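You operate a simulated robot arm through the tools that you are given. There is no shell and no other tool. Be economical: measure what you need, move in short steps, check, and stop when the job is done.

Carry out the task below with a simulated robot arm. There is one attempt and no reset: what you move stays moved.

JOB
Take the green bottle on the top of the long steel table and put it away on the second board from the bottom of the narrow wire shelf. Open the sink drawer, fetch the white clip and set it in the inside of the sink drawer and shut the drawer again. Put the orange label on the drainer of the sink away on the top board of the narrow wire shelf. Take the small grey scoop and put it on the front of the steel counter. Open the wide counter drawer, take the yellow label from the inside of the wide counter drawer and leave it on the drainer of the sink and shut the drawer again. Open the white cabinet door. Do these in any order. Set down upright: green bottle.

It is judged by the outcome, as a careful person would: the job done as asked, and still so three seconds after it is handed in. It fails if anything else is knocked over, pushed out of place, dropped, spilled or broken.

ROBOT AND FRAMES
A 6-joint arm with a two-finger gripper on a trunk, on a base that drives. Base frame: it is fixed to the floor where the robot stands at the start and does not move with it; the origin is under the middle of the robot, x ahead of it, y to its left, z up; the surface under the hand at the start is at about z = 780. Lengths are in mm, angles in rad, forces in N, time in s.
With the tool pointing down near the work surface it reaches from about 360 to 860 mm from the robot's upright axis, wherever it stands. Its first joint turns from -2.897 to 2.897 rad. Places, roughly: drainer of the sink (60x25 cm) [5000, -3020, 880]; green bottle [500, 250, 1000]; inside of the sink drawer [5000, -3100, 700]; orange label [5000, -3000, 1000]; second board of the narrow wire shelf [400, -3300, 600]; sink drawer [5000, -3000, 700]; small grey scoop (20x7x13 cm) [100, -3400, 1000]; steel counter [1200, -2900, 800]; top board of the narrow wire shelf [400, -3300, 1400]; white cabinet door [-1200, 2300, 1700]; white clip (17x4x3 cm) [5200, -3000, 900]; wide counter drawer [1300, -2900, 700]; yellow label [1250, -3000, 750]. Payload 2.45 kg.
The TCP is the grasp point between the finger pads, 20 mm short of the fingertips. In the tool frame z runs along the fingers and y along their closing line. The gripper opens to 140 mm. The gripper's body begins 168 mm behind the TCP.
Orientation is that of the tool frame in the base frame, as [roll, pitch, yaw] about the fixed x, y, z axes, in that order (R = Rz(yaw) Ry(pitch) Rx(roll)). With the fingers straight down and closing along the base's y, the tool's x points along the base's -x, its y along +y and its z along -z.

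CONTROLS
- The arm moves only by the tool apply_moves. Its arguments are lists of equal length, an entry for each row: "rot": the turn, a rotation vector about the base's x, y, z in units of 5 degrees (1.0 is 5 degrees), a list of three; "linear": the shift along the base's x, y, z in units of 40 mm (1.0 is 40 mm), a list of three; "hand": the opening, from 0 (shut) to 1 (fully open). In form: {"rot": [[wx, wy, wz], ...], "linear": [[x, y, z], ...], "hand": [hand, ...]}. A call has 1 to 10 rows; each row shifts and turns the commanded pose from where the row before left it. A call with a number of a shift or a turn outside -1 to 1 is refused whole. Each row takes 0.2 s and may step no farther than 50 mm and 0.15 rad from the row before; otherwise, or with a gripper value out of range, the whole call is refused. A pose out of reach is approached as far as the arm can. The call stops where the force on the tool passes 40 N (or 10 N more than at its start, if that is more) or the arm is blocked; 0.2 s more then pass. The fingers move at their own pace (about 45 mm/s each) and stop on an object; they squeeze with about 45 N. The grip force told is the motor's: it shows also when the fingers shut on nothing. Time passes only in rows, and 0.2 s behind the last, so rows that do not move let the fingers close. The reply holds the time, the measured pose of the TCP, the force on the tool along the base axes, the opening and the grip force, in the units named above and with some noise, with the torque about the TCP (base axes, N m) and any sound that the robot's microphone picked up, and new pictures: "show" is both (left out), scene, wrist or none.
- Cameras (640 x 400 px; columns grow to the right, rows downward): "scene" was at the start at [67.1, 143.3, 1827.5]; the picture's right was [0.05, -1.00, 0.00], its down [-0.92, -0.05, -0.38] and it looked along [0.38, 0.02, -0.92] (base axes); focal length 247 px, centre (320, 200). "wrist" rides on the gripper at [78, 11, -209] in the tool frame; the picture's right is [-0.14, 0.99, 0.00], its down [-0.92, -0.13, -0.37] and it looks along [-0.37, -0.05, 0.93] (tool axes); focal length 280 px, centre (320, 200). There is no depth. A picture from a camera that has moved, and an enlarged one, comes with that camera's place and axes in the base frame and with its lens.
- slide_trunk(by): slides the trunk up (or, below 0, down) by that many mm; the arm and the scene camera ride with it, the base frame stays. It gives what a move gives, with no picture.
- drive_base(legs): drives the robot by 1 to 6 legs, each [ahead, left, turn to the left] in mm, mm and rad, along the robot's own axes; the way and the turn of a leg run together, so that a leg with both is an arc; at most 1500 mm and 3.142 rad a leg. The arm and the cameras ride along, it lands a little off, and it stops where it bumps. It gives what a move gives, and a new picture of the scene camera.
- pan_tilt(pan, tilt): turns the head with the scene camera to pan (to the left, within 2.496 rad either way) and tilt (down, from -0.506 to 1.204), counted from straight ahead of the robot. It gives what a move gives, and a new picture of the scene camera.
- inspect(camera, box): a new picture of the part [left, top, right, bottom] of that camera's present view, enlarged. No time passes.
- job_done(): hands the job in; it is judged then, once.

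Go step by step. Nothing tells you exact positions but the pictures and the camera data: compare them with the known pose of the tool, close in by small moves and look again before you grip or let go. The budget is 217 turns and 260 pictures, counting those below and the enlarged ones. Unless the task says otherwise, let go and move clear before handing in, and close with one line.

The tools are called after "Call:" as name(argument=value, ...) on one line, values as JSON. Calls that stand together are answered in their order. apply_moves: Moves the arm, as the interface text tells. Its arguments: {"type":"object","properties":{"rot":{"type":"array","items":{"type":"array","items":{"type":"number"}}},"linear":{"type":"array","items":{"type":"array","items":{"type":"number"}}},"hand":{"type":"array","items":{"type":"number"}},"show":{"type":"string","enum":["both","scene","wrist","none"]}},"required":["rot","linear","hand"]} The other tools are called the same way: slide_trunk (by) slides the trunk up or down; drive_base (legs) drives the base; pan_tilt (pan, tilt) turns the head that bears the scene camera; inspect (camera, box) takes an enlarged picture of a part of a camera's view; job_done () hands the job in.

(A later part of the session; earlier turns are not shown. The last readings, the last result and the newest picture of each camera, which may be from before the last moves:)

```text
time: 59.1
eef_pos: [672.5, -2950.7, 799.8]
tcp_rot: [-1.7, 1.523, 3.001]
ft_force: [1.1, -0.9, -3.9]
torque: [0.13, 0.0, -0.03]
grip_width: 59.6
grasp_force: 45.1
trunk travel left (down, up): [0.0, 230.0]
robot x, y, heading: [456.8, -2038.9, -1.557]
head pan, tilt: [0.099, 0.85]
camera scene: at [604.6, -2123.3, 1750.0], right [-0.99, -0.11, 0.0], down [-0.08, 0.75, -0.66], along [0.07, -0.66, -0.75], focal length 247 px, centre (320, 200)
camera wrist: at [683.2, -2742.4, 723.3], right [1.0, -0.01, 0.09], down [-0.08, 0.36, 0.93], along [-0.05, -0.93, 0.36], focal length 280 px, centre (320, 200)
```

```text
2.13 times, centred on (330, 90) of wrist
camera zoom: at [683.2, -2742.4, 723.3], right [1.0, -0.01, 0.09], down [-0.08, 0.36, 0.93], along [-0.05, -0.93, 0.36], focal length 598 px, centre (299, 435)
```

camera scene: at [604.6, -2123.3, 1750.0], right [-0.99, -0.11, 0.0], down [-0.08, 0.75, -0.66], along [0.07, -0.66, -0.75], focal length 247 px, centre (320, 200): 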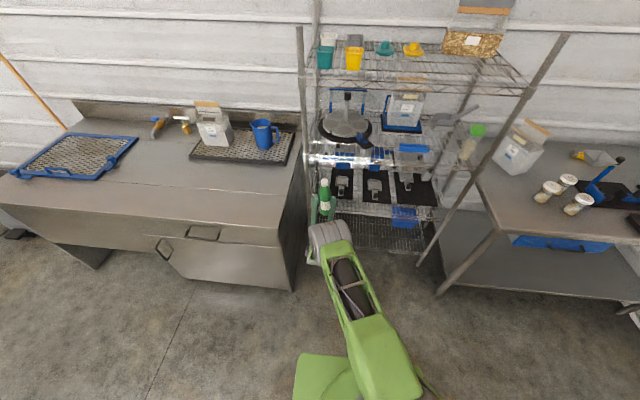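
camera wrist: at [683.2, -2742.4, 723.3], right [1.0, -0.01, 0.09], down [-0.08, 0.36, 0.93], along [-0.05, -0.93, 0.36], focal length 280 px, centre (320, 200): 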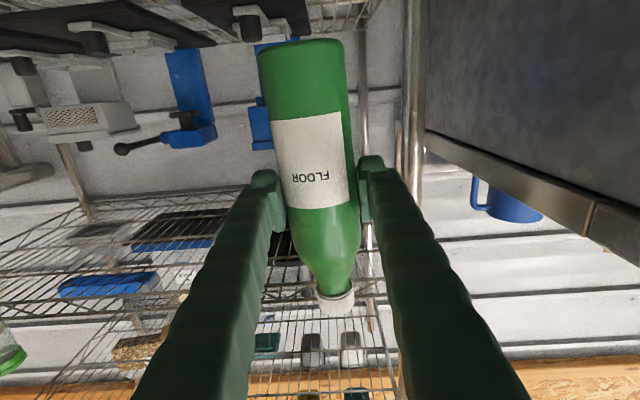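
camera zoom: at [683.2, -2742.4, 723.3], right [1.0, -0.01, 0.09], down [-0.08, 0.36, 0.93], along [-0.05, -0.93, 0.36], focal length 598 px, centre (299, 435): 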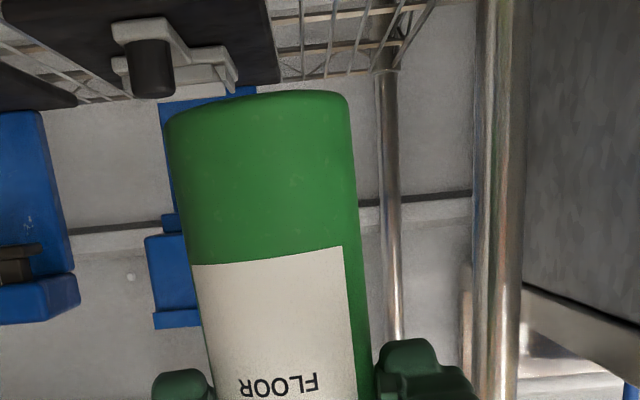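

The gap is x 650–735, and the strip in front of the stands is about 90 mm deep. I'll aim the bottle at [682, -3112], go in first, then lower it.

Call:
apply_moves(rot=[[0, 0, 0], [0, 0, 0], [0, 0, 0], [0, 0, 0], [0, 0, 0]], linear=[[0.2, 0, -0.5], [0, -1, -0.5], [0, -1, 0], [0, -1, 0], [0, -1, 0]], hand=[0.2, 0.2, 0.2, 0.2, 0.2])

Call:
inspect(camera="scene", box=[280, 140, 460, 260])

```text
time: 60.4
eef_pos: [682.1, -3074.9, 769.9]
tcp_rot: [-1.787, 1.521, 2.911]
ft_force: [0.1, 0.0, -4.5]
torque: [0.02, 0.02, -0.02]
grip_width: 59.6
grasp_force: 44.3
out of reach, approached as far as the arm can: row 4, 5
trunk travel left (down, up): [0.0, 230.0]
robot x, y, heading: [453.0, -2035.3, -1.558]
head pan, tilt: [0.099, 0.85]
camera scene: at [604.8, -2124.3, 1750.0], right [-0.99, -0.11, 0.0], down [-0.08, 0.75, -0.66], along [0.07, -0.66, -0.75], focal length 247 px, centre (320, 200)
camera wrist: at [691.6, -2865.8, 693.1], right [1.0, -0.01, 0.09], down [-0.08, 0.36, 0.93], along [-0.04, -0.93, 0.36], focal length 280 px, centre (320, 200)
```

scene: 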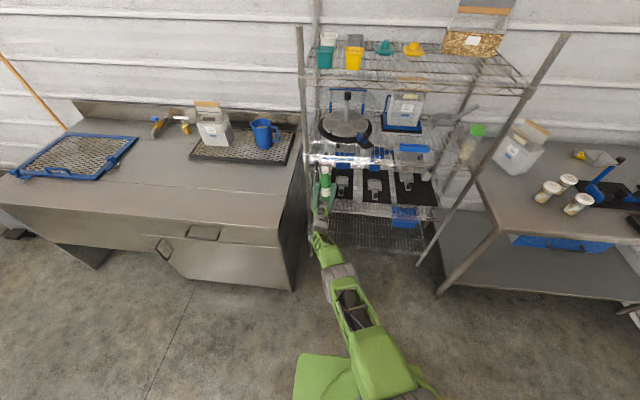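
wrist: 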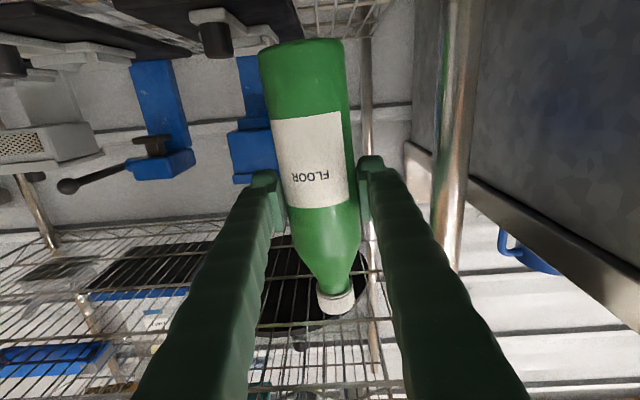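

```text
3.33 times, centred on (370, 200) of scene
camera zoom: at [604.8, -2124.3, 1750.0], right [-0.99, -0.11, 0.0], down [-0.08, 0.75, -0.66], along [0.07, -0.66, -0.75], focal length 823 px, centre (153, 200)
```

zoom: 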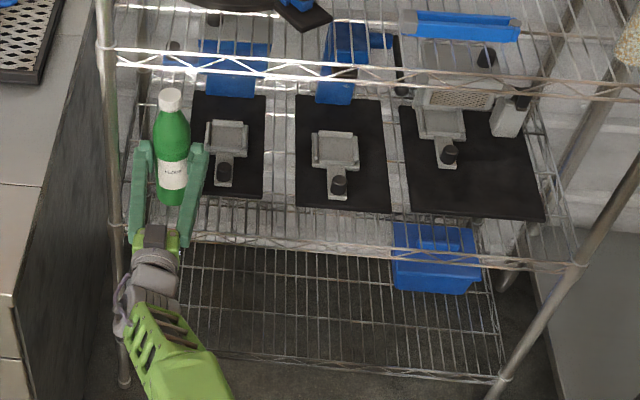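

The arm is at the end of its reach. I'll pull it in a little and drive the base forward the rest of the way.

Call:
apply_moves(rot=[[0, 0, 0]], linear=[[0, 0.9, 0]], hand=[0.2], show="none")

Call:
drive_base(legs=[[75, 0, 0]])

Call:
apply_moves(rot=[[0, 0, 0], [0, 0, 0]], linear=[[0, 0, -0.4], [0, 0, -0.4]], hand=[0.2, 0.2], show="wrist")

Call:
inspect(camera="scene", box=[280, 140, 460, 260])

```text
time: 60.8
eef_pos: [682.5, -3038.6, 767.8]
tcp_rot: [-1.759, 1.52, 2.939]
ft_force: [-1.1, -0.7, -4.5]
torque: [0.09, 0.01, -0.06]
grip_width: 59.4
grasp_force: 45.1
trunk travel left (down, up): [0.0, 230.0]
robot x, y, heading: [457.4, -2040.1, -1.555]
head pan, tilt: [0.099, 0.85]
```

```text
time: 61.8
eef_pos: [681.3, -3114.2, 770.6]
tcp_rot: [-1.739, 1.521, 2.962]
ft_force: [0.7, 0.6, -5.2]
torque: [0.06, 0.0, -0.02]
grip_width: 59.2
grasp_force: 45.1
trunk travel left (down, up): [0.0, 230.0]
robot x, y, heading: [458.9, -2109.6, -1.558]
head pan, tilt: [0.099, 0.85]
camera scene: at [605.6, -2198.5, 1750.0], right [-0.99, -0.11, 0.0], down [-0.08, 0.75, -0.66], along [0.07, -0.66, -0.75], focal length 247 px, centre (320, 200)
```

scene: 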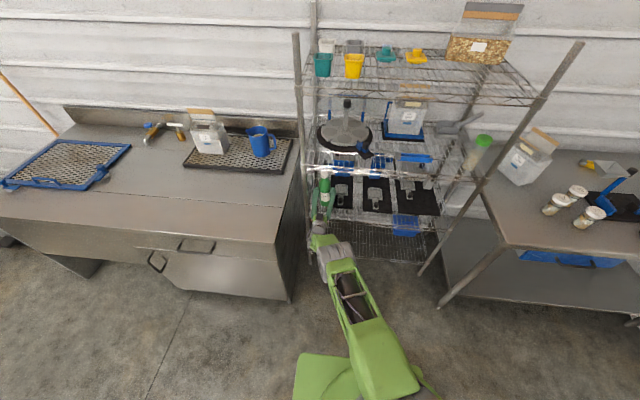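

```text
time: 62.4
eef_pos: [683.0, -3114.0, 738.6]
tcp_rot: [-1.738, 1.523, 2.96]
ft_force: [-0.8, -0.6, -4.7]
torque: [0.11, -0.01, 0.01]
grip_width: 59.4
grasp_force: 44.9
trunk travel left (down, up): [0.0, 230.0]
robot x, y, heading: [455.0, -2111.2, -1.556]
head pan, tilt: [0.099, 0.85]
camera wrist: at [693.1, -2904.2, 661.3], right [1.0, -0.01, 0.09], down [-0.08, 0.36, 0.93], along [-0.05, -0.93, 0.36], focal length 280 px, centre (320, 200)
```

wrist: 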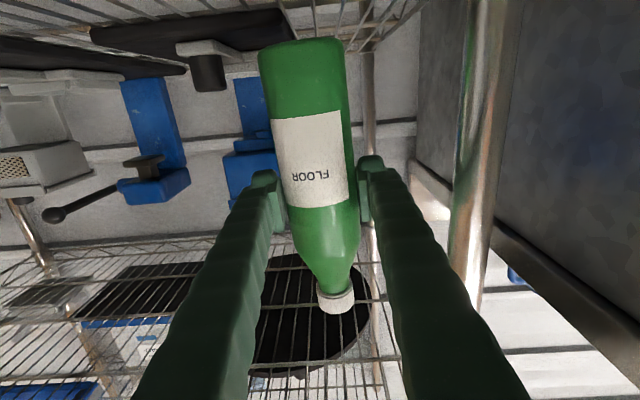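

```text
3.33 times, centred on (370, 200) of scene
camera zoom: at [605.6, -2198.5, 1750.0], right [-0.99, -0.11, 0.0], down [-0.08, 0.75, -0.66], along [0.07, -0.66, -0.75], focal length 823 px, centre (153, 200)
```

zoom: 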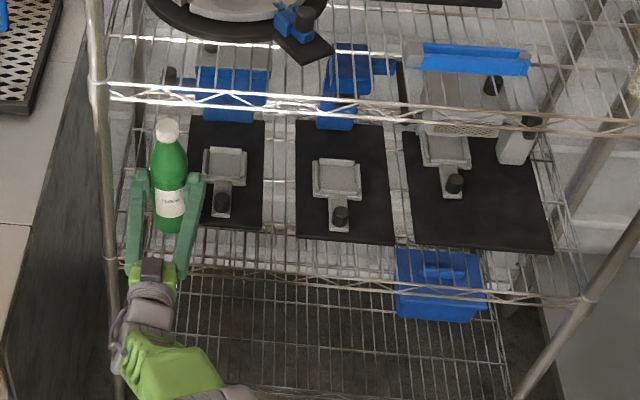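

Call:
apply_moves(rot=[[0, 0, 0], [0, 0, 0], [0, 0, 0]], linear=[[0, 0, -0.3], [0, 0, -0.2], [0, 0, -0.1]], hand=[0.2, 0.2, 0.2], show="wrist")

```text
time: 63.2
eef_pos: [680.7, -3112.7, 719.7]
tcp_rot: [-1.637, 1.522, 3.063]
ft_force: [1.5, -4.5, 5.1]
torque: [-0.86, 0.03, 0.16]
grip_width: 59.3
grasp_force: 44.9
trunk travel left (down, up): [0.0, 230.0]
robot x, y, heading: [458.9, -2112.0, -1.562]
head pan, tilt: [0.099, 0.85]
camera wrist: at [692.0, -2903.7, 642.8], right [1.0, -0.01, 0.09], down [-0.08, 0.37, 0.93], along [-0.05, -0.93, 0.36], focal length 280 px, centre (320, 200)
```

wrist: 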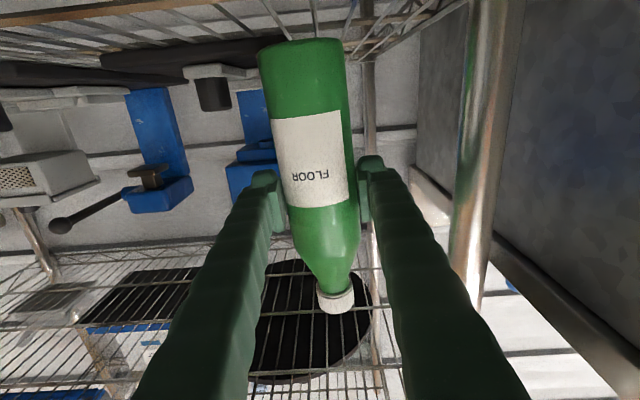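

It has made contact at z≈720, towards the far edge of the bottle base. I'll check whether that's the board or a stand corner.

Call:
inspect(camera="wrist", box=[180, 0, 400, 140])

Call:
inspect(camera="scene", box=[295, 150, 385, 220])

```text
2.86 times, centred on (290, 70) of wrist
camera zoom: at [692.0, -2903.7, 642.8], right [1.0, -0.01, 0.09], down [-0.08, 0.37, 0.93], along [-0.05, -0.93, 0.36], focal length 801 px, centre (406, 571)
```

zoom: 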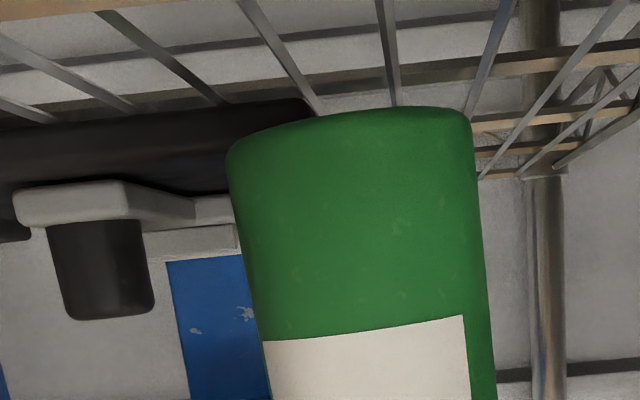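

```text
5.71 times, centred on (340, 185) of scene
camera zoom: at [605.3, -2197.3, 1750.2], right [-0.99, -0.11, 0.0], down [-0.08, 0.75, -0.66], along [0.07, -0.66, -0.75], focal length 1411 px, centre (206, 286)
```

zoom: 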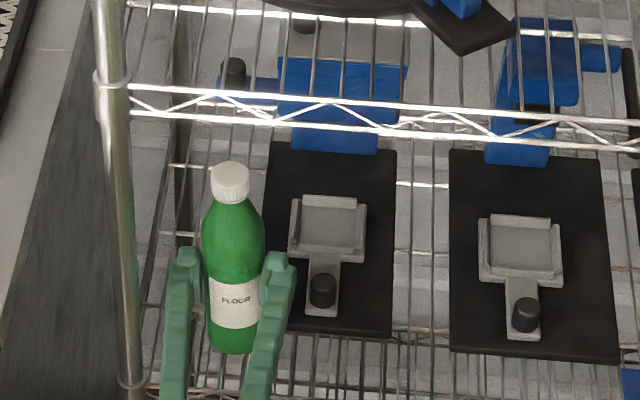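

The contact looks like the stand's corner, near [666, -3137]. I'll lift, shift left and slightly forward to about [698, -3104], and lower again.

Call:
apply_moves(rot=[[0, 0, 0], [-0.3, 0, 0], [0, 0, 0], [0, 0, 0]], linear=[[0, 0, 0.5], [0.42, 0.22, 0], [0, 0, -0.3], [0, 0, -0.15]], hand=[0.2, 0.2, 0.2, 0.2], show="wrist")

Call:
inspect(camera="scene", box=[295, 150, 385, 220])

```text
time: 64.2
eef_pos: [698.7, -3105.0, 722.5]
tcp_rot: [-1.256, 1.521, -2.839]
ft_force: [-0.4, -0.1, -4.4]
torque: [0.07, -0.02, 0.02]
grip_width: 59.2
grasp_force: 44.4
out of reach, approached as far as the arm can: row 4
trunk travel left (down, up): [0.0, 230.0]
robot x, y, heading: [457.6, -2111.8, -1.557]
head pan, tilt: [0.099, 0.85]
camera wrist: at [708.5, -2896.6, 641.4], right [1.0, -0.01, 0.09], down [-0.08, 0.38, 0.92], along [-0.04, -0.92, 0.38], focal length 280 px, centre (320, 200)
```

wrist: 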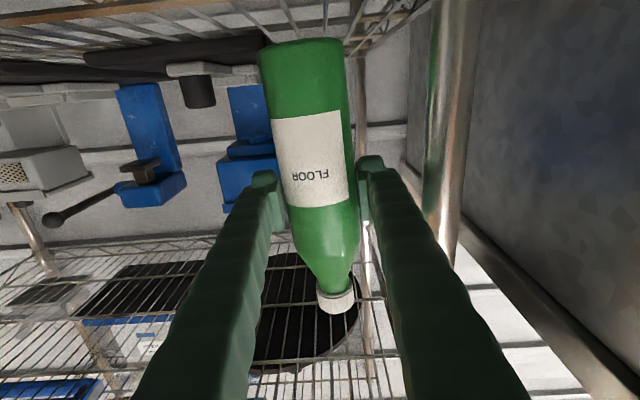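

```text
5.71 times, centred on (340, 185) of scene
camera zoom: at [605.4, -2198.3, 1750.0], right [-0.99, -0.11, 0.0], down [-0.08, 0.75, -0.66], along [0.07, -0.66, -0.75], focal length 1411 px, centre (206, 286)
```

zoom: 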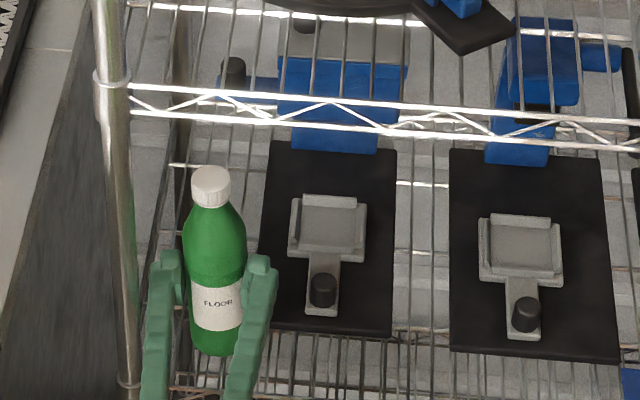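

Call:
apply_moves(rot=[[0.2, -0.22, 0], [0, 0, 0], [0, 0, 0]], linear=[[0, 0, 0.5], [0, 0.6, 0.1], [0, 0.6, 0]], hand=[0.2, 0.2, 0.2], show="none")

Call:
drive_base(legs=[[50, 0, 0]])

```text
time: 65.0
eef_pos: [700.0, -3054.9, 747.1]
tcp_rot: [-1.541, 1.543, -3.126]
ft_force: [0.3, -0.5, -4.6]
torque: [0.07, -0.03, -0.02]
grip_width: 59.3
grasp_force: 45.0
trunk travel left (down, up): [0.0, 230.0]
robot x, y, heading: [455.9, -2114.7, -1.56]
head pan, tilt: [0.099, 0.85]
```

```text
time: 65.9
eef_pos: [700.0, -3105.3, 746.1]
tcp_rot: [-1.573, 1.542, 3.127]
ft_force: [-0.3, -0.2, -5.5]
torque: [0.05, 0.02, 0.01]
grip_width: 59.0
grasp_force: 45.7
trunk travel left (down, up): [0.0, 230.0]
robot x, y, heading: [456.3, -2166.2, -1.557]
head pan, tilt: [0.099, 0.85]
camera scene: at [606.2, -2248.5, 1750.0], right [-0.99, -0.11, 0.0], down [-0.08, 0.75, -0.66], along [0.07, -0.66, -0.75], focal length 247 px, centre (320, 200)
```

scene: 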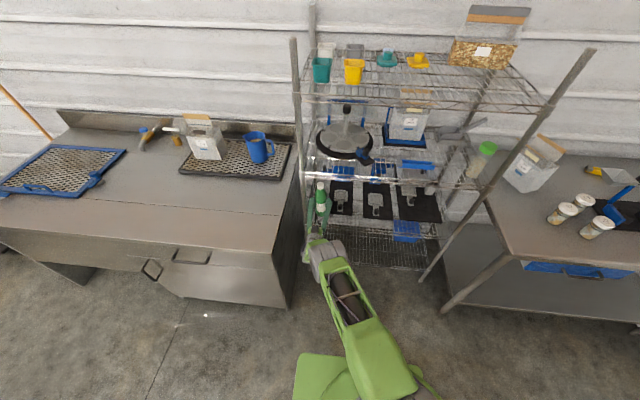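

Call:
apply_moves(rot=[[0, 0, 0], [0, 0, 0], [0, 0, 0]], linear=[[0, 0, -0.5], [0, 0, -0.2], [0, 0, -0.1]], hand=[0.2, 0.2, 0.2], show="wrist")

```text
time: 66.7
eef_pos: [699.6, -3104.4, 713.5]
tcp_rot: [-1.582, 1.544, 3.117]
ft_force: [0.6, 1.3, -3.9]
torque: [0.05, 0.0, 0.0]
grip_width: 58.7
grasp_force: 45.3
trunk travel left (down, up): [0.0, 230.0]
robot x, y, heading: [456.9, -2162.9, -1.56]
head pan, tilt: [0.099, 0.85]
camera wrist: at [711.5, -2896.5, 636.5], right [0.99, -0.01, 0.11], down [-0.1, 0.37, 0.92], along [-0.05, -0.93, 0.37], focal length 280 px, centre (320, 200)
```

wrist: 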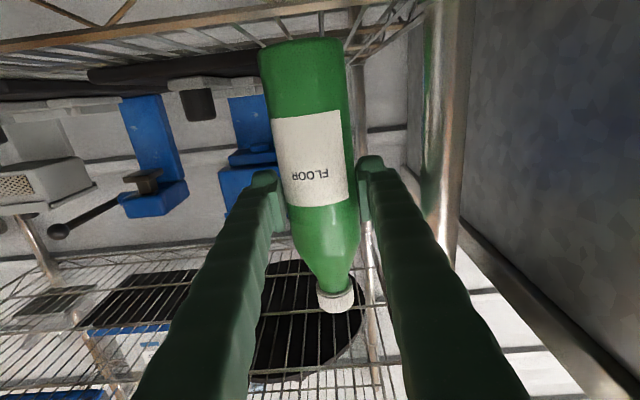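

No contact yet, so that was the stand before. I'll keep lowering in small steps.

Call:
apply_moves(rot=[[0, 0, 0], [0, 0, 0]], linear=[[0, 0, -0.1], [0, 0, -0.08]], hand=[0.2, 0.2], show="none")

Call:
apply_moves(rot=[[0, 0, 0]], linear=[[0, 0, -0.08]], hand=[0.2], show="none")

```text
time: 67.3
eef_pos: [700.2, -3105.0, 710.5]
tcp_rot: [-1.433, 1.543, -3.017]
ft_force: [0.5, 2.2, 2.8]
torque: [0.13, -0.11, 0.07]
grip_width: 58.8
grasp_force: 44.8
trunk travel left (down, up): [0.0, 230.0]
robot x, y, heading: [458.1, -2160.5, -1.556]
head pan, tilt: [0.099, 0.85]
```

```text
time: 67.7
eef_pos: [699.9, -3105.7, 709.4]
tcp_rot: [-1.274, 1.543, -2.858]
ft_force: [-2.3, 3.9, 14.7]
torque: [0.36, -0.23, 0.05]
grip_width: 59.0
grasp_force: 45.3
trunk travel left (down, up): [0.0, 230.0]
robot x, y, heading: [456.2, -2161.4, -1.557]
head pan, tilt: [0.099, 0.85]
```

It's resting on the board. I'll open slightly and check.

Call:
apply_moves(rot=[[0, 0, 0], [0, 0, 0], [0, 0, 0]], linear=[[0, 0, 0.05], [0, 0, 0], [0, 0, 0]], hand=[0.42, 0.55, 0.55], show="wrist")

Call:
inspect(camera="scene", box=[295, 150, 385, 220])

```text
time: 68.5
eef_pos: [698.8, -3103.7, 705.6]
tcp_rot: [-1.57, 1.543, 3.128]
ft_force: [0.7, -0.1, 0.3]
torque: [0.02, 0.01, -0.01]
grip_width: 77.0
grasp_force: 0.0
trunk travel left (down, up): [0.0, 230.0]
robot x, y, heading: [459.3, -2163.0, -1.562]
head pan, tilt: [0.099, 0.85]
camera wrist: at [711.5, -2896.1, 628.3], right [0.99, -0.01, 0.11], down [-0.1, 0.37, 0.92], along [-0.05, -0.93, 0.37], focal length 280 px, centre (320, 200)
```

wrist: 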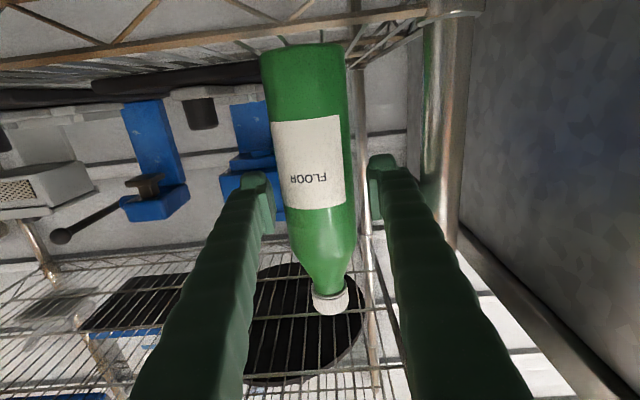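

```text
5.71 times, centred on (340, 185) of scene
camera zoom: at [606.0, -2247.7, 1750.1], right [-0.99, -0.11, 0.0], down [-0.08, 0.75, -0.66], along [0.07, -0.66, -0.75], focal length 1411 px, centre (206, 286)
```

zoom: 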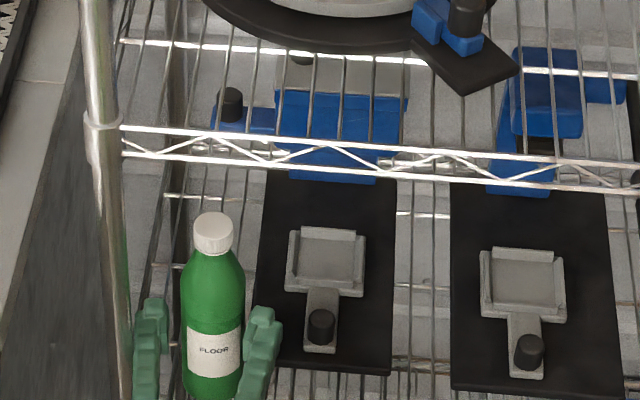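

Call:
drive_base(legs=[[-130, 0, 0]])

Call:
inspect(camera="scene", box=[280, 40, 520, 230])

```text
time: 69.8
eef_pos: [698.9, -2976.9, 707.1]
tcp_rot: [-1.546, 1.542, -3.129]
ft_force: [-0.3, -0.3, -0.1]
torque: [0.0, 0.02, -0.03]
grip_width: 76.7
grasp_force: 0.1
trunk travel left (down, up): [0.0, 230.0]
robot x, y, heading: [455.9, -2033.8, -1.558]
head pan, tilt: [0.099, 0.85]
camera scene: at [604.4, -2119.2, 1750.1], right [-0.99, -0.11, 0.0], down [-0.08, 0.75, -0.66], along [0.07, -0.66, -0.75], focal length 247 px, centre (320, 200)
```

scene: 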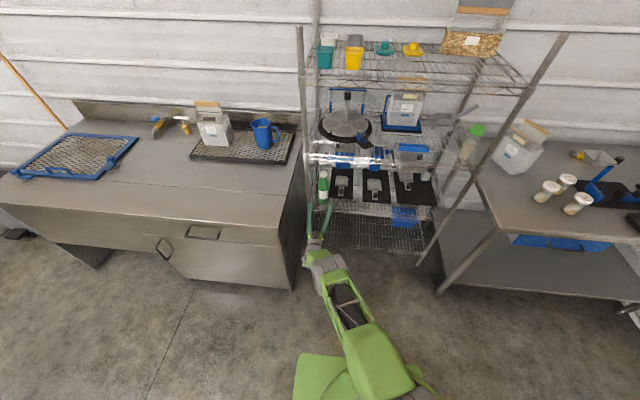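

```text
2.11 times, centred on (400, 135) of scene
camera zoom: at [604.4, -2119.2, 1750.1], right [-0.99, -0.11, 0.0], down [-0.08, 0.75, -0.66], along [0.07, -0.66, -0.75], focal length 520 px, centre (152, 337)
```

zoom: 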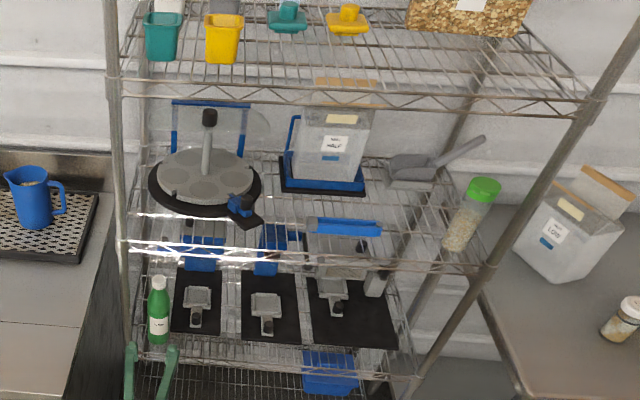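

The bottle stands upright on the second board. Next is the grey scoop on the third board, with a jar in front of it. I'll raise the hand and move right for a closer look.

Call:
slide_trunk(by=130)

Call:
apply_moves(rot=[[0, 0, 0], [0, 0, 0], [0, 0, 0], [0, 0, 0], [0, 0, 0], [0, 0, 0], [0, 0, 0], [0, 0, 0]], linear=[[0, 0, 1], [0, 0, 1], [0, 0, 1], [0, 0, 1], [0, 0, 1], [0, 0, 1], [0, 0, 1], [0, 0, 1]], hand=[0.55, 0.55, 0.55, 0.55, 0.55, 0.55, 0.55, 0.55], show="none")

Call:
drive_base(legs=[[0, -480, 0]])

Call:
inspect(camera="scene", box=[240, 20, 480, 230])

```text
time: 71.4
eef_pos: [697.9, -2976.7, 836.6]
tcp_rot: [-1.563, 1.543, 3.136]
ft_force: [-0.4, -0.4, -0.6]
torque: [-0.01, 0.0, 0.0]
grip_width: 77.0
grasp_force: 0.2
trunk travel left (down, up): [-130.0, 100.0]
robot x, y, heading: [454.8, -2033.3, -1.561]
head pan, tilt: [0.099, 0.85]
```

```text
time: 73.2
eef_pos: [697.4, -2976.6, 1156.2]
tcp_rot: [-1.588, 1.543, 3.113]
ft_force: [-0.1, 0.2, 0.3]
torque: [-0.01, 0.01, 0.03]
grip_width: 77.1
grasp_force: 0.0
trunk travel left (down, up): [-130.0, 100.0]
robot x, y, heading: [453.6, -2031.9, -1.56]
head pan, tilt: [0.099, 0.85]
```

```text
time: 77.9
eef_pos: [220.0, -2984.1, 1156.9]
tcp_rot: [-1.548, 1.542, -3.133]
ft_force: [0.0, 0.0, -0.6]
torque: [-0.02, -0.01, 0.04]
grip_width: 76.9
grasp_force: 0.1
trunk travel left (down, up): [-130.0, 100.0]
robot x, y, heading: [-20.7, -2039.5, -1.558]
head pan, tilt: [0.099, 0.85]
camera scene: at [127.2, -2125.0, 1880.1], right [-0.99, -0.11, 0.0], down [-0.08, 0.75, -0.66], along [0.07, -0.66, -0.75], focal length 247 px, centre (320, 200)
```

scene: 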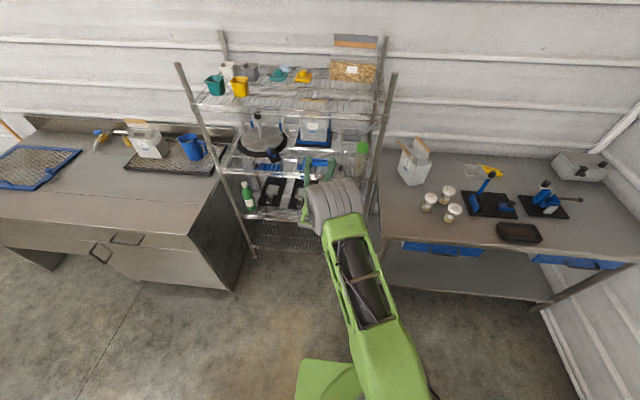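

```text
1.90 times, centred on (360, 125) of scene
camera zoom: at [127.2, -2125.0, 1880.1], right [-0.99, -0.11, 0.0], down [-0.08, 0.75, -0.66], along [0.07, -0.66, -0.75], focal length 470 px, centre (244, 343)
```

zoom: 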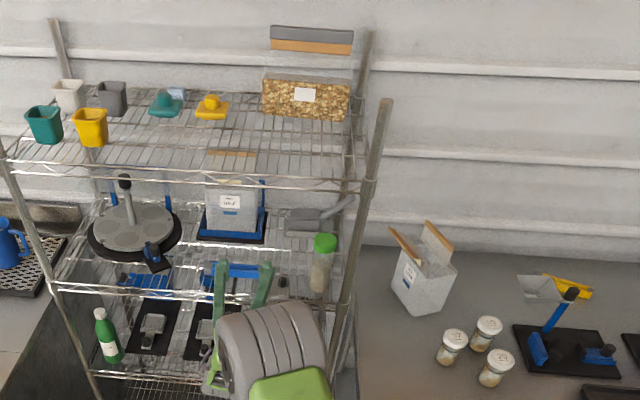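

The scoop's handle rises from about (30, -3385, 1065) to (-60, -3385, 1127), behind the jar and between the post and the jar. I'll come in diagonally from the front left with the fingers rolled to match the handle, and turn the tool out here first.

Call:
apply_moves(rot=[[0, 0, -1], [0, 0, -1], [0, 0, -1], [0, 0, -1], [0, 0, -1], [0, 0, -1], [0, 0, -1], [0, 0, -0.4], [0.96, -0.72, 0], [0.96, -0.72, 0]], linear=[[-0.6, 0.47, 0.15], [-0.6, 0.47, 0.15], [-0.6, 0.47, 0.15], [-0.6, 0.47, 0.15], [-0.6, 0.47, 0.15], [-0.6, 0.47, 0.15], [-0.6, 0.47, 0.15], [-0.6, 0, 0], [-0.35, 0, 0], [-0.35, 0, 0]], hand=[0.55, 0.55, 0.55, 0.55, 0.55, 0.55, 0.55, 0.55, 0.55, 0.55], show="none")

Call:
apply_moves(rot=[[-0.59, -0.775, -0.21], [-0.59, -0.775, -0.21], [-0.59, -0.775, -0.21], [-0.59, -0.775, -0.21], [-0.59, -0.775, -0.21], [-0.59, -0.775, -0.21], [-0.59, -0.775, -0.21], [-0.59, -0.775, -0.21], [-0.59, -0.775, -0.21]], linear=[[0, 0, 0], [0, 0, 0], [0, 0, 0], [0, 0, 0], [0, 0, 0], [0, 0, 0], [0, 0, 0], [0, 0, 0], [0, 0, 0]], hand=[0.55, 0.55, 0.55, 0.55, 0.55, 0.55, 0.55, 0.55, 0.55])

```text
time: 80.1
eef_pos: [-0.1, -2850.7, 1198.9]
tcp_rot: [-2.997, 1.359, 1.06]
ft_force: [-0.7, 0.5, 0.5]
torque: [0.02, -0.01, -0.01]
grip_width: 76.9
grasp_force: 0.0
trunk travel left (down, up): [-130.0, 100.0]
robot x, y, heading: [-21.0, -2044.2, -1.564]
head pan, tilt: [0.099, 0.85]
```

```text
time: 82.1
eef_pos: [52.1, -2938.4, 1278.3]
tcp_rot: [1.907, 0.804, -0.426]
ft_force: [-0.1, 0.2, 0.2]
torque: [-0.01, 0.0, 0.0]
grip_width: 77.1
grasp_force: 0.0
out of reach, approached as far as the arm can: row 5, 6, 7, 8, 9
trunk travel left (down, up): [-130.0, 100.0]
robot x, y, heading: [-21.4, -2040.1, -1.555]
head pan, tilt: [0.099, 0.85]
camera scene: at [127.5, -2125.2, 1880.0], right [-0.99, -0.11, 0.0], down [-0.08, 0.75, -0.66], along [0.07, -0.66, -0.75], focal length 247 px, centre (320, 200)
camera wrist: at [234.2, -2808.9, 1278.5], right [0.39, -0.54, 0.75], down [-0.42, 0.62, 0.66], along [-0.82, -0.57, 0.02], focal length 280 px, centre (320, 200)
```

scene: 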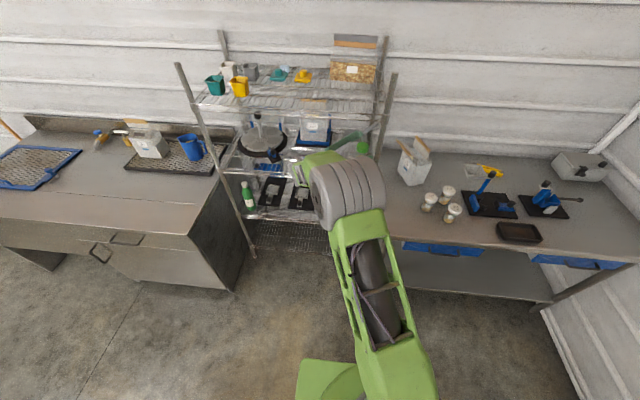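
wrist: 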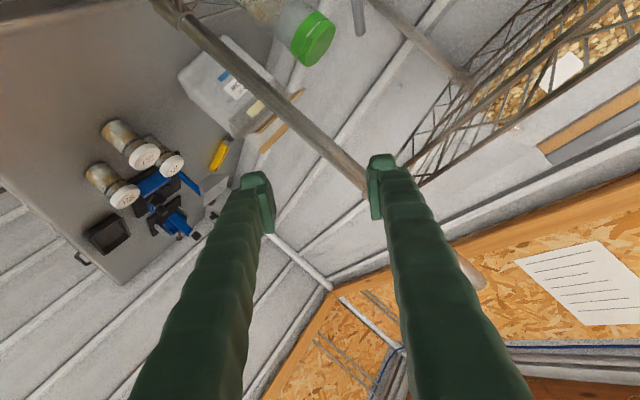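

The orientation is right: the tool points along (-0.61, -0.76, -0.23). This pose needs about 900 mm of radius, so I'll drive left and swing the TCP to the robot's right.

Call:
drive_base(legs=[[0, 590, 0]])

Call:
apply_moves(rot=[[0, 0, 0], [0, 0, 0], [0, 0, 0], [0, 0, 0], [0, 0, 0], [0, 0, 0], [0, 0, 0], [0, 0, 0], [0, 0, 0]], linear=[[-1, 0, -0.2], [-1, 0, -0.2], [-1, 0, -0.2], [-1, 0, -0.2], [-1, 0, -0.2], [-1, 0, -0.2], [-1, 0, -0.2], [-1, 0, -0.2], [-1, 0, -0.1]], hand=[0.55, 0.55, 0.55, 0.55, 0.55, 0.55, 0.55, 0.55, 0.55])

```text
time: 87.7
eef_pos: [641.0, -2931.8, 1280.7]
tcp_rot: [1.907, 0.806, -0.428]
ft_force: [0.5, -0.5, -0.5]
torque: [0.03, 0.02, 0.01]
grip_width: 76.7
grasp_force: 0.0
trunk travel left (down, up): [-130.0, 100.0]
robot x, y, heading: [567.6, -2033.4, -1.559]
head pan, tilt: [0.099, 0.85]
camera scene: at [717.0, -2118.8, 1880.1], right [-0.99, -0.11, 0.0], down [-0.08, 0.75, -0.66], along [0.07, -0.66, -0.75], focal length 247 px, centre (320, 200)
```

scene: 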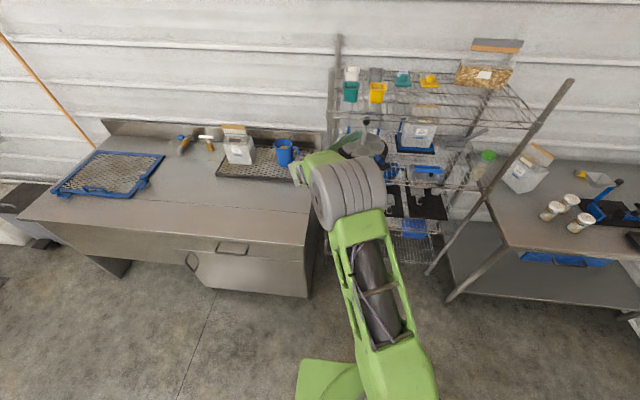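

```text
time: 89.6
eef_pos: [360.8, -3017.5, 1287.0]
tcp_rot: [1.926, 0.81, -0.417]
ft_force: [-0.8, 14.3, 1.8]
torque: [-0.62, -0.02, 0.39]
grip_width: 73.6
grasp_force: 0.0
out of reach, approached as far as the arm can: row 1, 2, 3, 4, 5, 6, 7, 8, 9
trunk travel left (down, up): [-130.0, 100.0]
robot x, y, heading: [567.6, -2031.9, -1.562]
head pan, tilt: [0.099, 0.85]
stopped in row 9: the force on the tool passed its limit at 50 N (the readings are from after the stop); the commanded pose is now the measured one
camera scene: at [716.8, -2115.2, 1880.3], right [-0.99, -0.11, 0.0], down [-0.08, 0.75, -0.66], along [0.07, -0.66, -0.75], focal length 247 px, centre (320, 200)
camera wrist: at [542.6, -2888.1, 1287.6], right [0.39, -0.55, 0.74], down [-0.42, 0.61, 0.67], along [-0.82, -0.57, 0.01], focal length 280 px, centre (320, 200)
```

scene: 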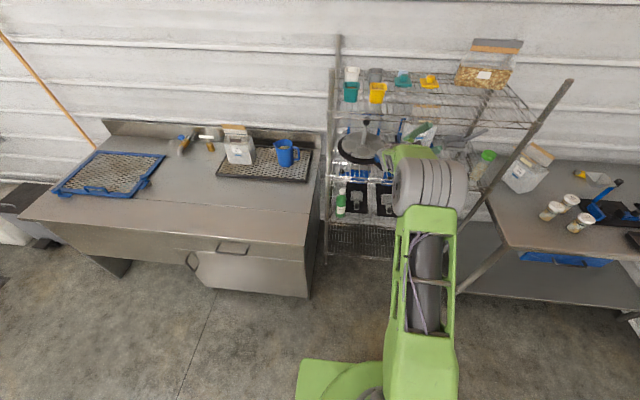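
wrist: 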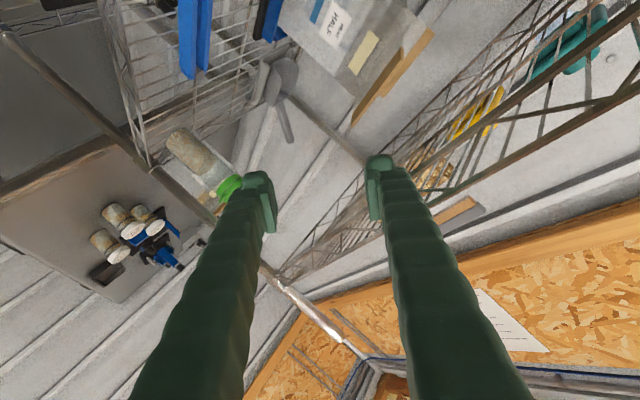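

The hand touched the top board's front rail. I'll back off straight away.

Call:
drive_base(legs=[[-60, 0, 0]])

Call:
inspect(camera="scene", box=[310, 20, 590, 240])

```text
time: 90.6
eef_pos: [361.0, -2973.6, 1284.9]
tcp_rot: [1.929, 0.811, -0.414]
ft_force: [0.0, -0.3, -0.5]
torque: [-0.05, 0.09, -0.1]
grip_width: 77.0
grasp_force: 0.0
trunk travel left (down, up): [-130.0, 100.0]
robot x, y, heading: [569.8, -1982.8, -1.557]
head pan, tilt: [0.099, 0.85]
stopped in leg 1: the robot was blocked; the commanded pose is now the measured one
camera scene: at [717.1, -2072.3, 1879.8], right [-0.99, -0.11, 0.0], down [-0.08, 0.75, -0.66], along [0.07, -0.65, -0.75], focal length 247 px, centre (320, 200)
```

scene: 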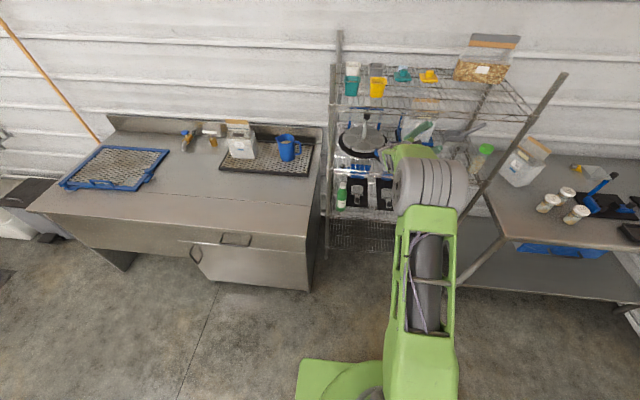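

```text
1.82 times, centred on (450, 130) of scene
camera zoom: at [717.1, -2072.3, 1879.8], right [-0.99, -0.11, 0.0], down [-0.08, 0.75, -0.66], along [0.07, -0.65, -0.75], focal length 449 px, centre (84, 327)
```

zoom: 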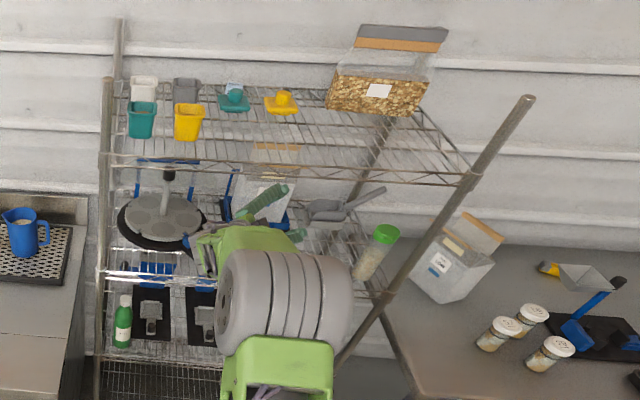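

Nothing was disturbed, but the robot is right against the middle table behind it, so I'll move forward slightly. The roll I chose hits a wrist limit, so I'll roll the opposite way, which gives the same finger line flipped.

Call:
drive_base(legs=[[20, 0, 0]])

Call:
apply_moves(rot=[[0.776, 0.975, 0.293], [0.776, 0.975, 0.293], [0.776, 0.975, 0.293], [0.776, 0.975, 0.293], [0.776, 0.975, 0.293], [0.776, 0.975, 0.293], [0.776, 0.975, 0.293], [0.776, 0.975, 0.293], [0.776, 0.975, 0.293], [0.776, 0.975, 0.293]], linear=[[0, 0, 0], [0, 0, 0], [0, 0, 0], [0, 0, 0], [0, 0, 0], [0, 0, 0], [0, 0, 0], [0, 0, 0], [0, 0, 0], [0, 0, 0]], hand=[0.55, 0.55, 0.55, 0.55, 0.55, 0.55, 0.55, 0.55, 0.55, 0.55], show="none")

Call:
apply_moves(rot=[[0.776, 0.975, 0.293], [0.776, 0.975, 0.293], [0.776, 0.975, 0.293], [0.776, 0.975, 0.293], [0.776, 0.975, 0.293], [0.776, 0.975, 0.293], [0.776, 0.975, 0.293], [0.776, 0.975, 0.293], [0.776, 0.975, 0.293]], linear=[[0, 0, 0], [0, 0, 0], [0, 0, 0], [0, 0, 0], [0, 0, 0], [0, 0, 0], [0, 0, 0], [0, 0, 0], [0, 0, 0]], hand=[0.55, 0.55, 0.55, 0.55, 0.55, 0.55, 0.55, 0.55, 0.55], show="none")

Call:
apply_moves(rot=[[0.776, 0.975, 0.293], [0.776, 0.975, 0.293], [0.776, 0.975, 0.293], [0.776, 0.975, 0.293], [0.776, 0.975, 0.293], [0.776, 0.975, 0.293], [0.776, 0.975, 0.293], [0.776, 0.975, 0.293], [0.776, 0.975, 0.293]], linear=[[0, 0, 0], [0, 0, 0], [0, 0, 0], [0, 0, 0], [0, 0, 0], [0, 0, 0], [0, 0, 0], [0, 0, 0], [0, 0, 0]], hand=[0.55, 0.55, 0.55, 0.55, 0.55, 0.55, 0.55, 0.55, 0.55])

```text
time: 91.4
eef_pos: [361.2, -2992.3, 1285.6]
tcp_rot: [1.928, 0.812, -0.411]
ft_force: [0.4, -0.9, 0.4]
torque: [-0.06, 0.03, -0.05]
grip_width: 77.1
grasp_force: 0.0
trunk travel left (down, up): [-130.0, 100.0]
robot x, y, heading: [565.9, -2002.1, -1.554]
head pan, tilt: [0.099, 0.85]
camera scene: at [717.3, -2091.1, 1879.9], right [-0.99, -0.11, 0.0], down [-0.08, 0.75, -0.66], along [0.07, -0.65, -0.75], focal length 247 px, centre (320, 200)
```

scene: 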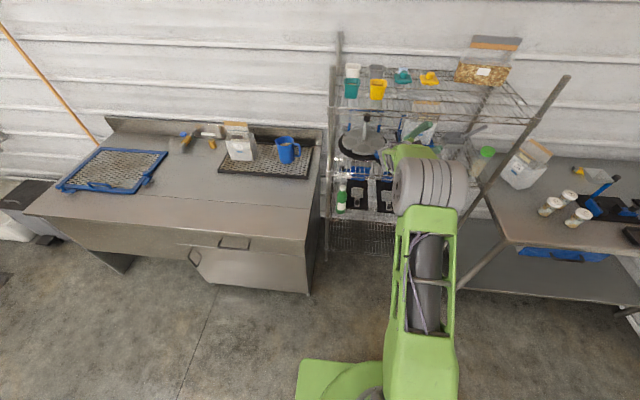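

```text
time: 93.6
eef_pos: [361.1, -2991.4, 1286.4]
tcp_rot: [-2.122, 1.119, 1.952]
ft_force: [0.4, 0.8, -0.1]
torque: [-0.01, 0.02, 0.04]
grip_width: 77.0
grasp_force: 0.0
trunk travel left (down, up): [-130.0, 100.0]
robot x, y, heading: [569.9, -2005.3, -1.56]
head pan, tilt: [0.099, 0.85]
```

```text
time: 95.6
eef_pos: [361.5, -2990.1, 1287.6]
tcp_rot: [-1.793, 0.169, 2.423]
ft_force: [-0.4, -0.4, -0.2]
torque: [0.0, 0.01, 0.0]
grip_width: 76.7
grasp_force: 0.0
trunk travel left (down, up): [-130.0, 100.0]
robot x, y, heading: [570.6, -2008.3, -1.557]
head pan, tilt: [0.099, 0.85]
```

```text
time: 97.6
eef_pos: [360.7, -2991.8, 1286.7]
tcp_rot: [-1.889, -0.806, 2.707]
ft_force: [0.1, -0.3, 0.5]
torque: [0.02, 0.02, -0.01]
grip_width: 77.0
grasp_force: 0.0
trunk travel left (down, up): [-130.0, 100.0]
robot x, y, heading: [572.2, -2003.7, -1.56]
head pan, tilt: [0.099, 0.85]
camera scene: at [717.3, -2088.6, 1880.1], right [-0.99, -0.11, 0.0], down [-0.08, 0.75, -0.66], along [0.07, -0.66, -0.75], focal length 247 px, centre (320, 200)
camera wrist: at [433.9, -2801.7, 1381.4], right [-0.4, 0.53, -0.75], down [0.86, -0.06, -0.5], along [-0.31, -0.85, -0.43], focal length 280 px, centre (320, 200)
```

scene: 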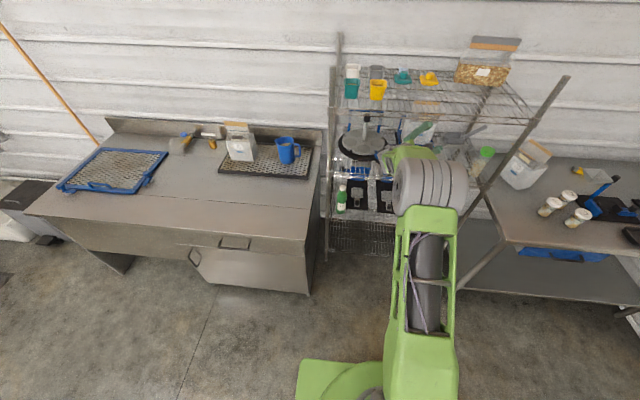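
wrist: 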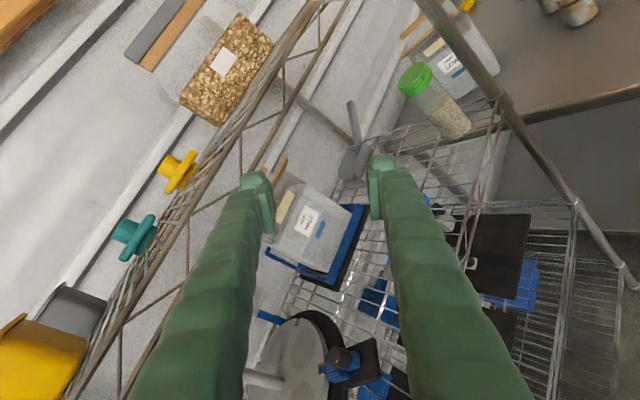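

I can now see the scoop clearly, and the fingers straddle the handle's direction. I'll move to the entry pose and check.

Call:
apply_moves(rot=[[0, 0, 0], [0, 0, 0], [0, 0, 0], [0, 0, 0]], linear=[[-0.46, 0, -0.8], [-0.46, 0, -0.8], [-0.46, 0, -0.8], [-0.46, -0.1, -0.76]], hand=[0.5, 0.5, 0.5, 0.5], show="wrist")

```text
time: 98.6
eef_pos: [288.0, -2994.7, 1159.5]
tcp_rot: [-1.887, -0.802, 2.704]
ft_force: [-0.4, 0.1, -0.8]
torque: [0.0, -0.01, 0.01]
grip_width: 70.3
grasp_force: 0.0
trunk travel left (down, up): [-130.0, 100.0]
robot x, y, heading: [569.4, -2002.3, -1.559]
head pan, tilt: [0.099, 0.85]
camera wrist: at [360.1, -2806.4, 1254.5], right [-0.4, 0.53, -0.75], down [0.87, -0.06, -0.5], along [-0.31, -0.85, -0.43], focal length 280 px, centre (320, 200)
```

wrist: 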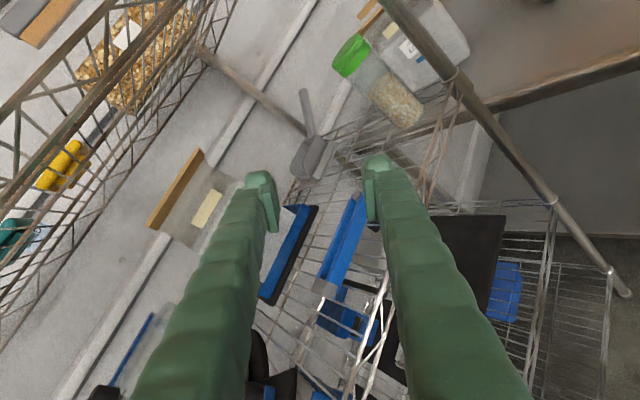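

The handle's middle is confirmed at about (-20, -3385, 1091). I'll drive diagonally along the tool axis.

Call:
drive_base(legs=[[280, -222, 0]])

Call:
apply_moves(rot=[[0, 0, 0]], linear=[[0, 0, -0.5]], hand=[0.45], show="wrist")

```text
time: 101.2
eef_pos: [73.0, -3278.0, 1160.1]
tcp_rot: [-1.889, -0.803, 2.709]
ft_force: [0.5, 0.2, 0.5]
torque: [-0.02, 0.01, 0.03]
grip_width: 69.9
grasp_force: 0.0
trunk travel left (down, up): [-130.0, 100.0]
robot x, y, heading: [348.0, -2281.9, -1.555]
head pan, tilt: [0.099, 0.85]
camera scene: at [498.6, -2369.7, 1880.1], right [-0.99, -0.12, 0.0], down [-0.09, 0.75, -0.66], along [0.08, -0.66, -0.75], focal length 247 px, centre (320, 200)
```

scene: 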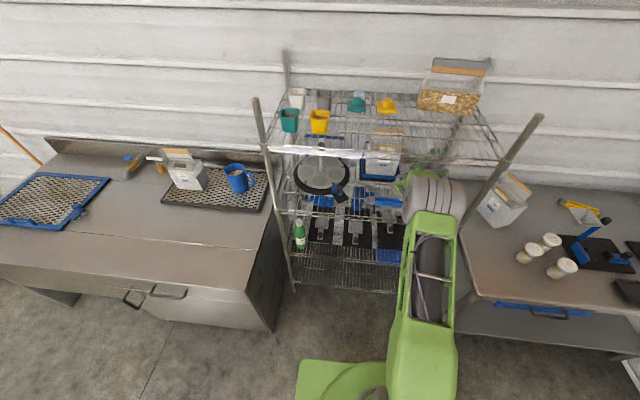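

```text
time: 101.6
eef_pos: [74.7, -3278.8, 1139.6]
tcp_rot: [-1.888, -0.803, 2.71]
ft_force: [-0.1, -0.3, 0.5]
torque: [0.0, 0.03, -0.04]
grip_width: 62.9
grasp_force: 0.1
trunk travel left (down, up): [-130.0, 100.0]
robot x, y, heading: [350.1, -2284.3, -1.556]
head pan, tilt: [0.099, 0.85]
camera wrist: at [145.1, -3088.4, 1234.4], right [-0.4, 0.52, -0.75], down [0.86, -0.06, -0.5], along [-0.3, -0.85, -0.43], focal length 280 px, centre (320, 200)
```

wrist: 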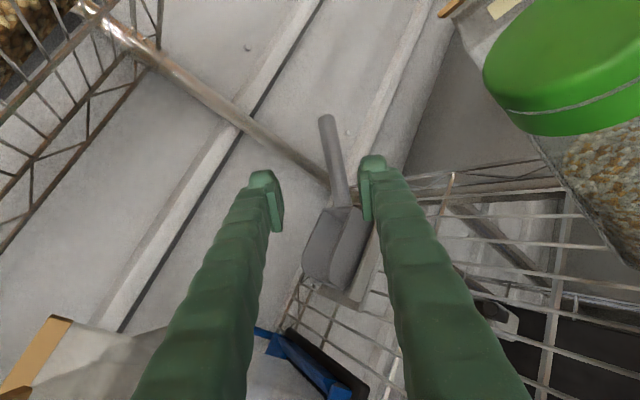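

Call:
apply_moves(rot=[[0, 0, 0], [0, 0, 0]], linear=[[0.45, 0.58, 0.17], [0.45, 0.58, 0.17]], hand=[0.45, 0.45], show="none")

Call:
drive_base(legs=[[85, -70, 0]])

Call:
apply_moves(rot=[[0, 0, 0]], linear=[[-0.3, -0.4, -0.35]], hand=[0.4], show="wrist")

```text
time: 102.2
eef_pos: [109.0, -3231.1, 1153.0]
tcp_rot: [-1.886, -0.803, 2.709]
ft_force: [-0.6, -1.0, 0.5]
torque: [0.03, 0.0, -0.02]
grip_width: 63.1
grasp_force: 0.1
trunk travel left (down, up): [-130.0, 100.0]
robot x, y, heading: [351.4, -2286.4, -1.558]
head pan, tilt: [0.099, 0.85]
```

```text
time: 103.5
eef_pos: [39.8, -3317.7, 1152.5]
tcp_rot: [-1.888, -0.802, 2.711]
ft_force: [0.5, 0.1, -0.7]
torque: [-0.01, 0.02, 0.05]
grip_width: 63.0
grasp_force: 0.1
trunk travel left (down, up): [-130.0, 100.0]
robot x, y, heading: [283.3, -2367.7, -1.552]
head pan, tilt: [0.099, 0.85]
camera scene: at [429.4, -2455.8, 1880.1], right [-0.99, -0.12, 0.0], down [-0.09, 0.75, -0.66], along [0.08, -0.66, -0.75], focal length 247 px, centre (320, 200)
```

scene: 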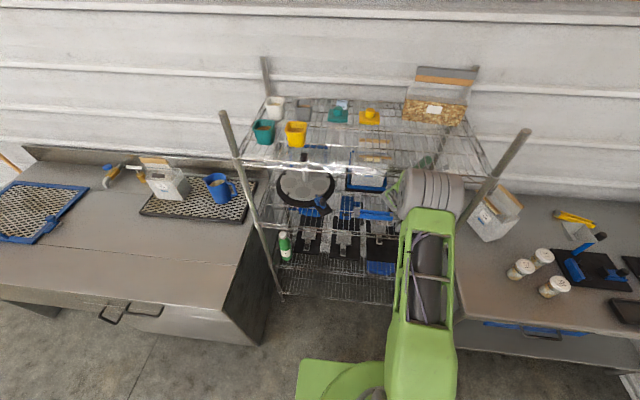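

```text
time: 103.9
eef_pos: [28.3, -3333.5, 1139.4]
tcp_rot: [-1.887, -0.803, 2.711]
ft_force: [0.4, 0.0, 0.0]
torque: [0.03, -0.01, 0.03]
grip_width: 55.9
grasp_force: 0.1
trunk travel left (down, up): [-130.0, 100.0]
robot x, y, heading: [278.0, -2368.6, -1.554]
head pan, tilt: [0.099, 0.85]
camera wrist: at [99.5, -3144.5, 1233.6], right [-0.4, 0.52, -0.75], down [0.87, -0.06, -0.5], along [-0.3, -0.85, -0.43], focal length 280 px, centre (320, 200)
```

wrist: 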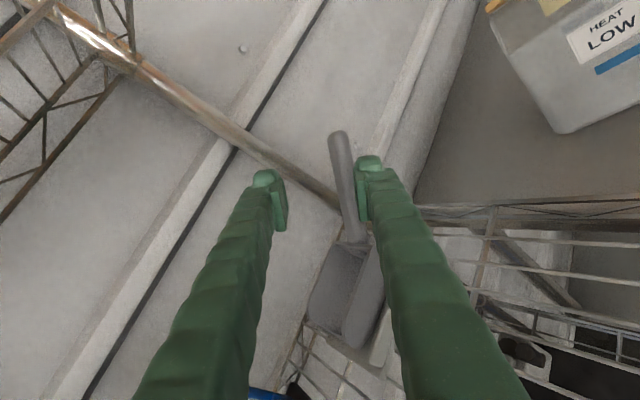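

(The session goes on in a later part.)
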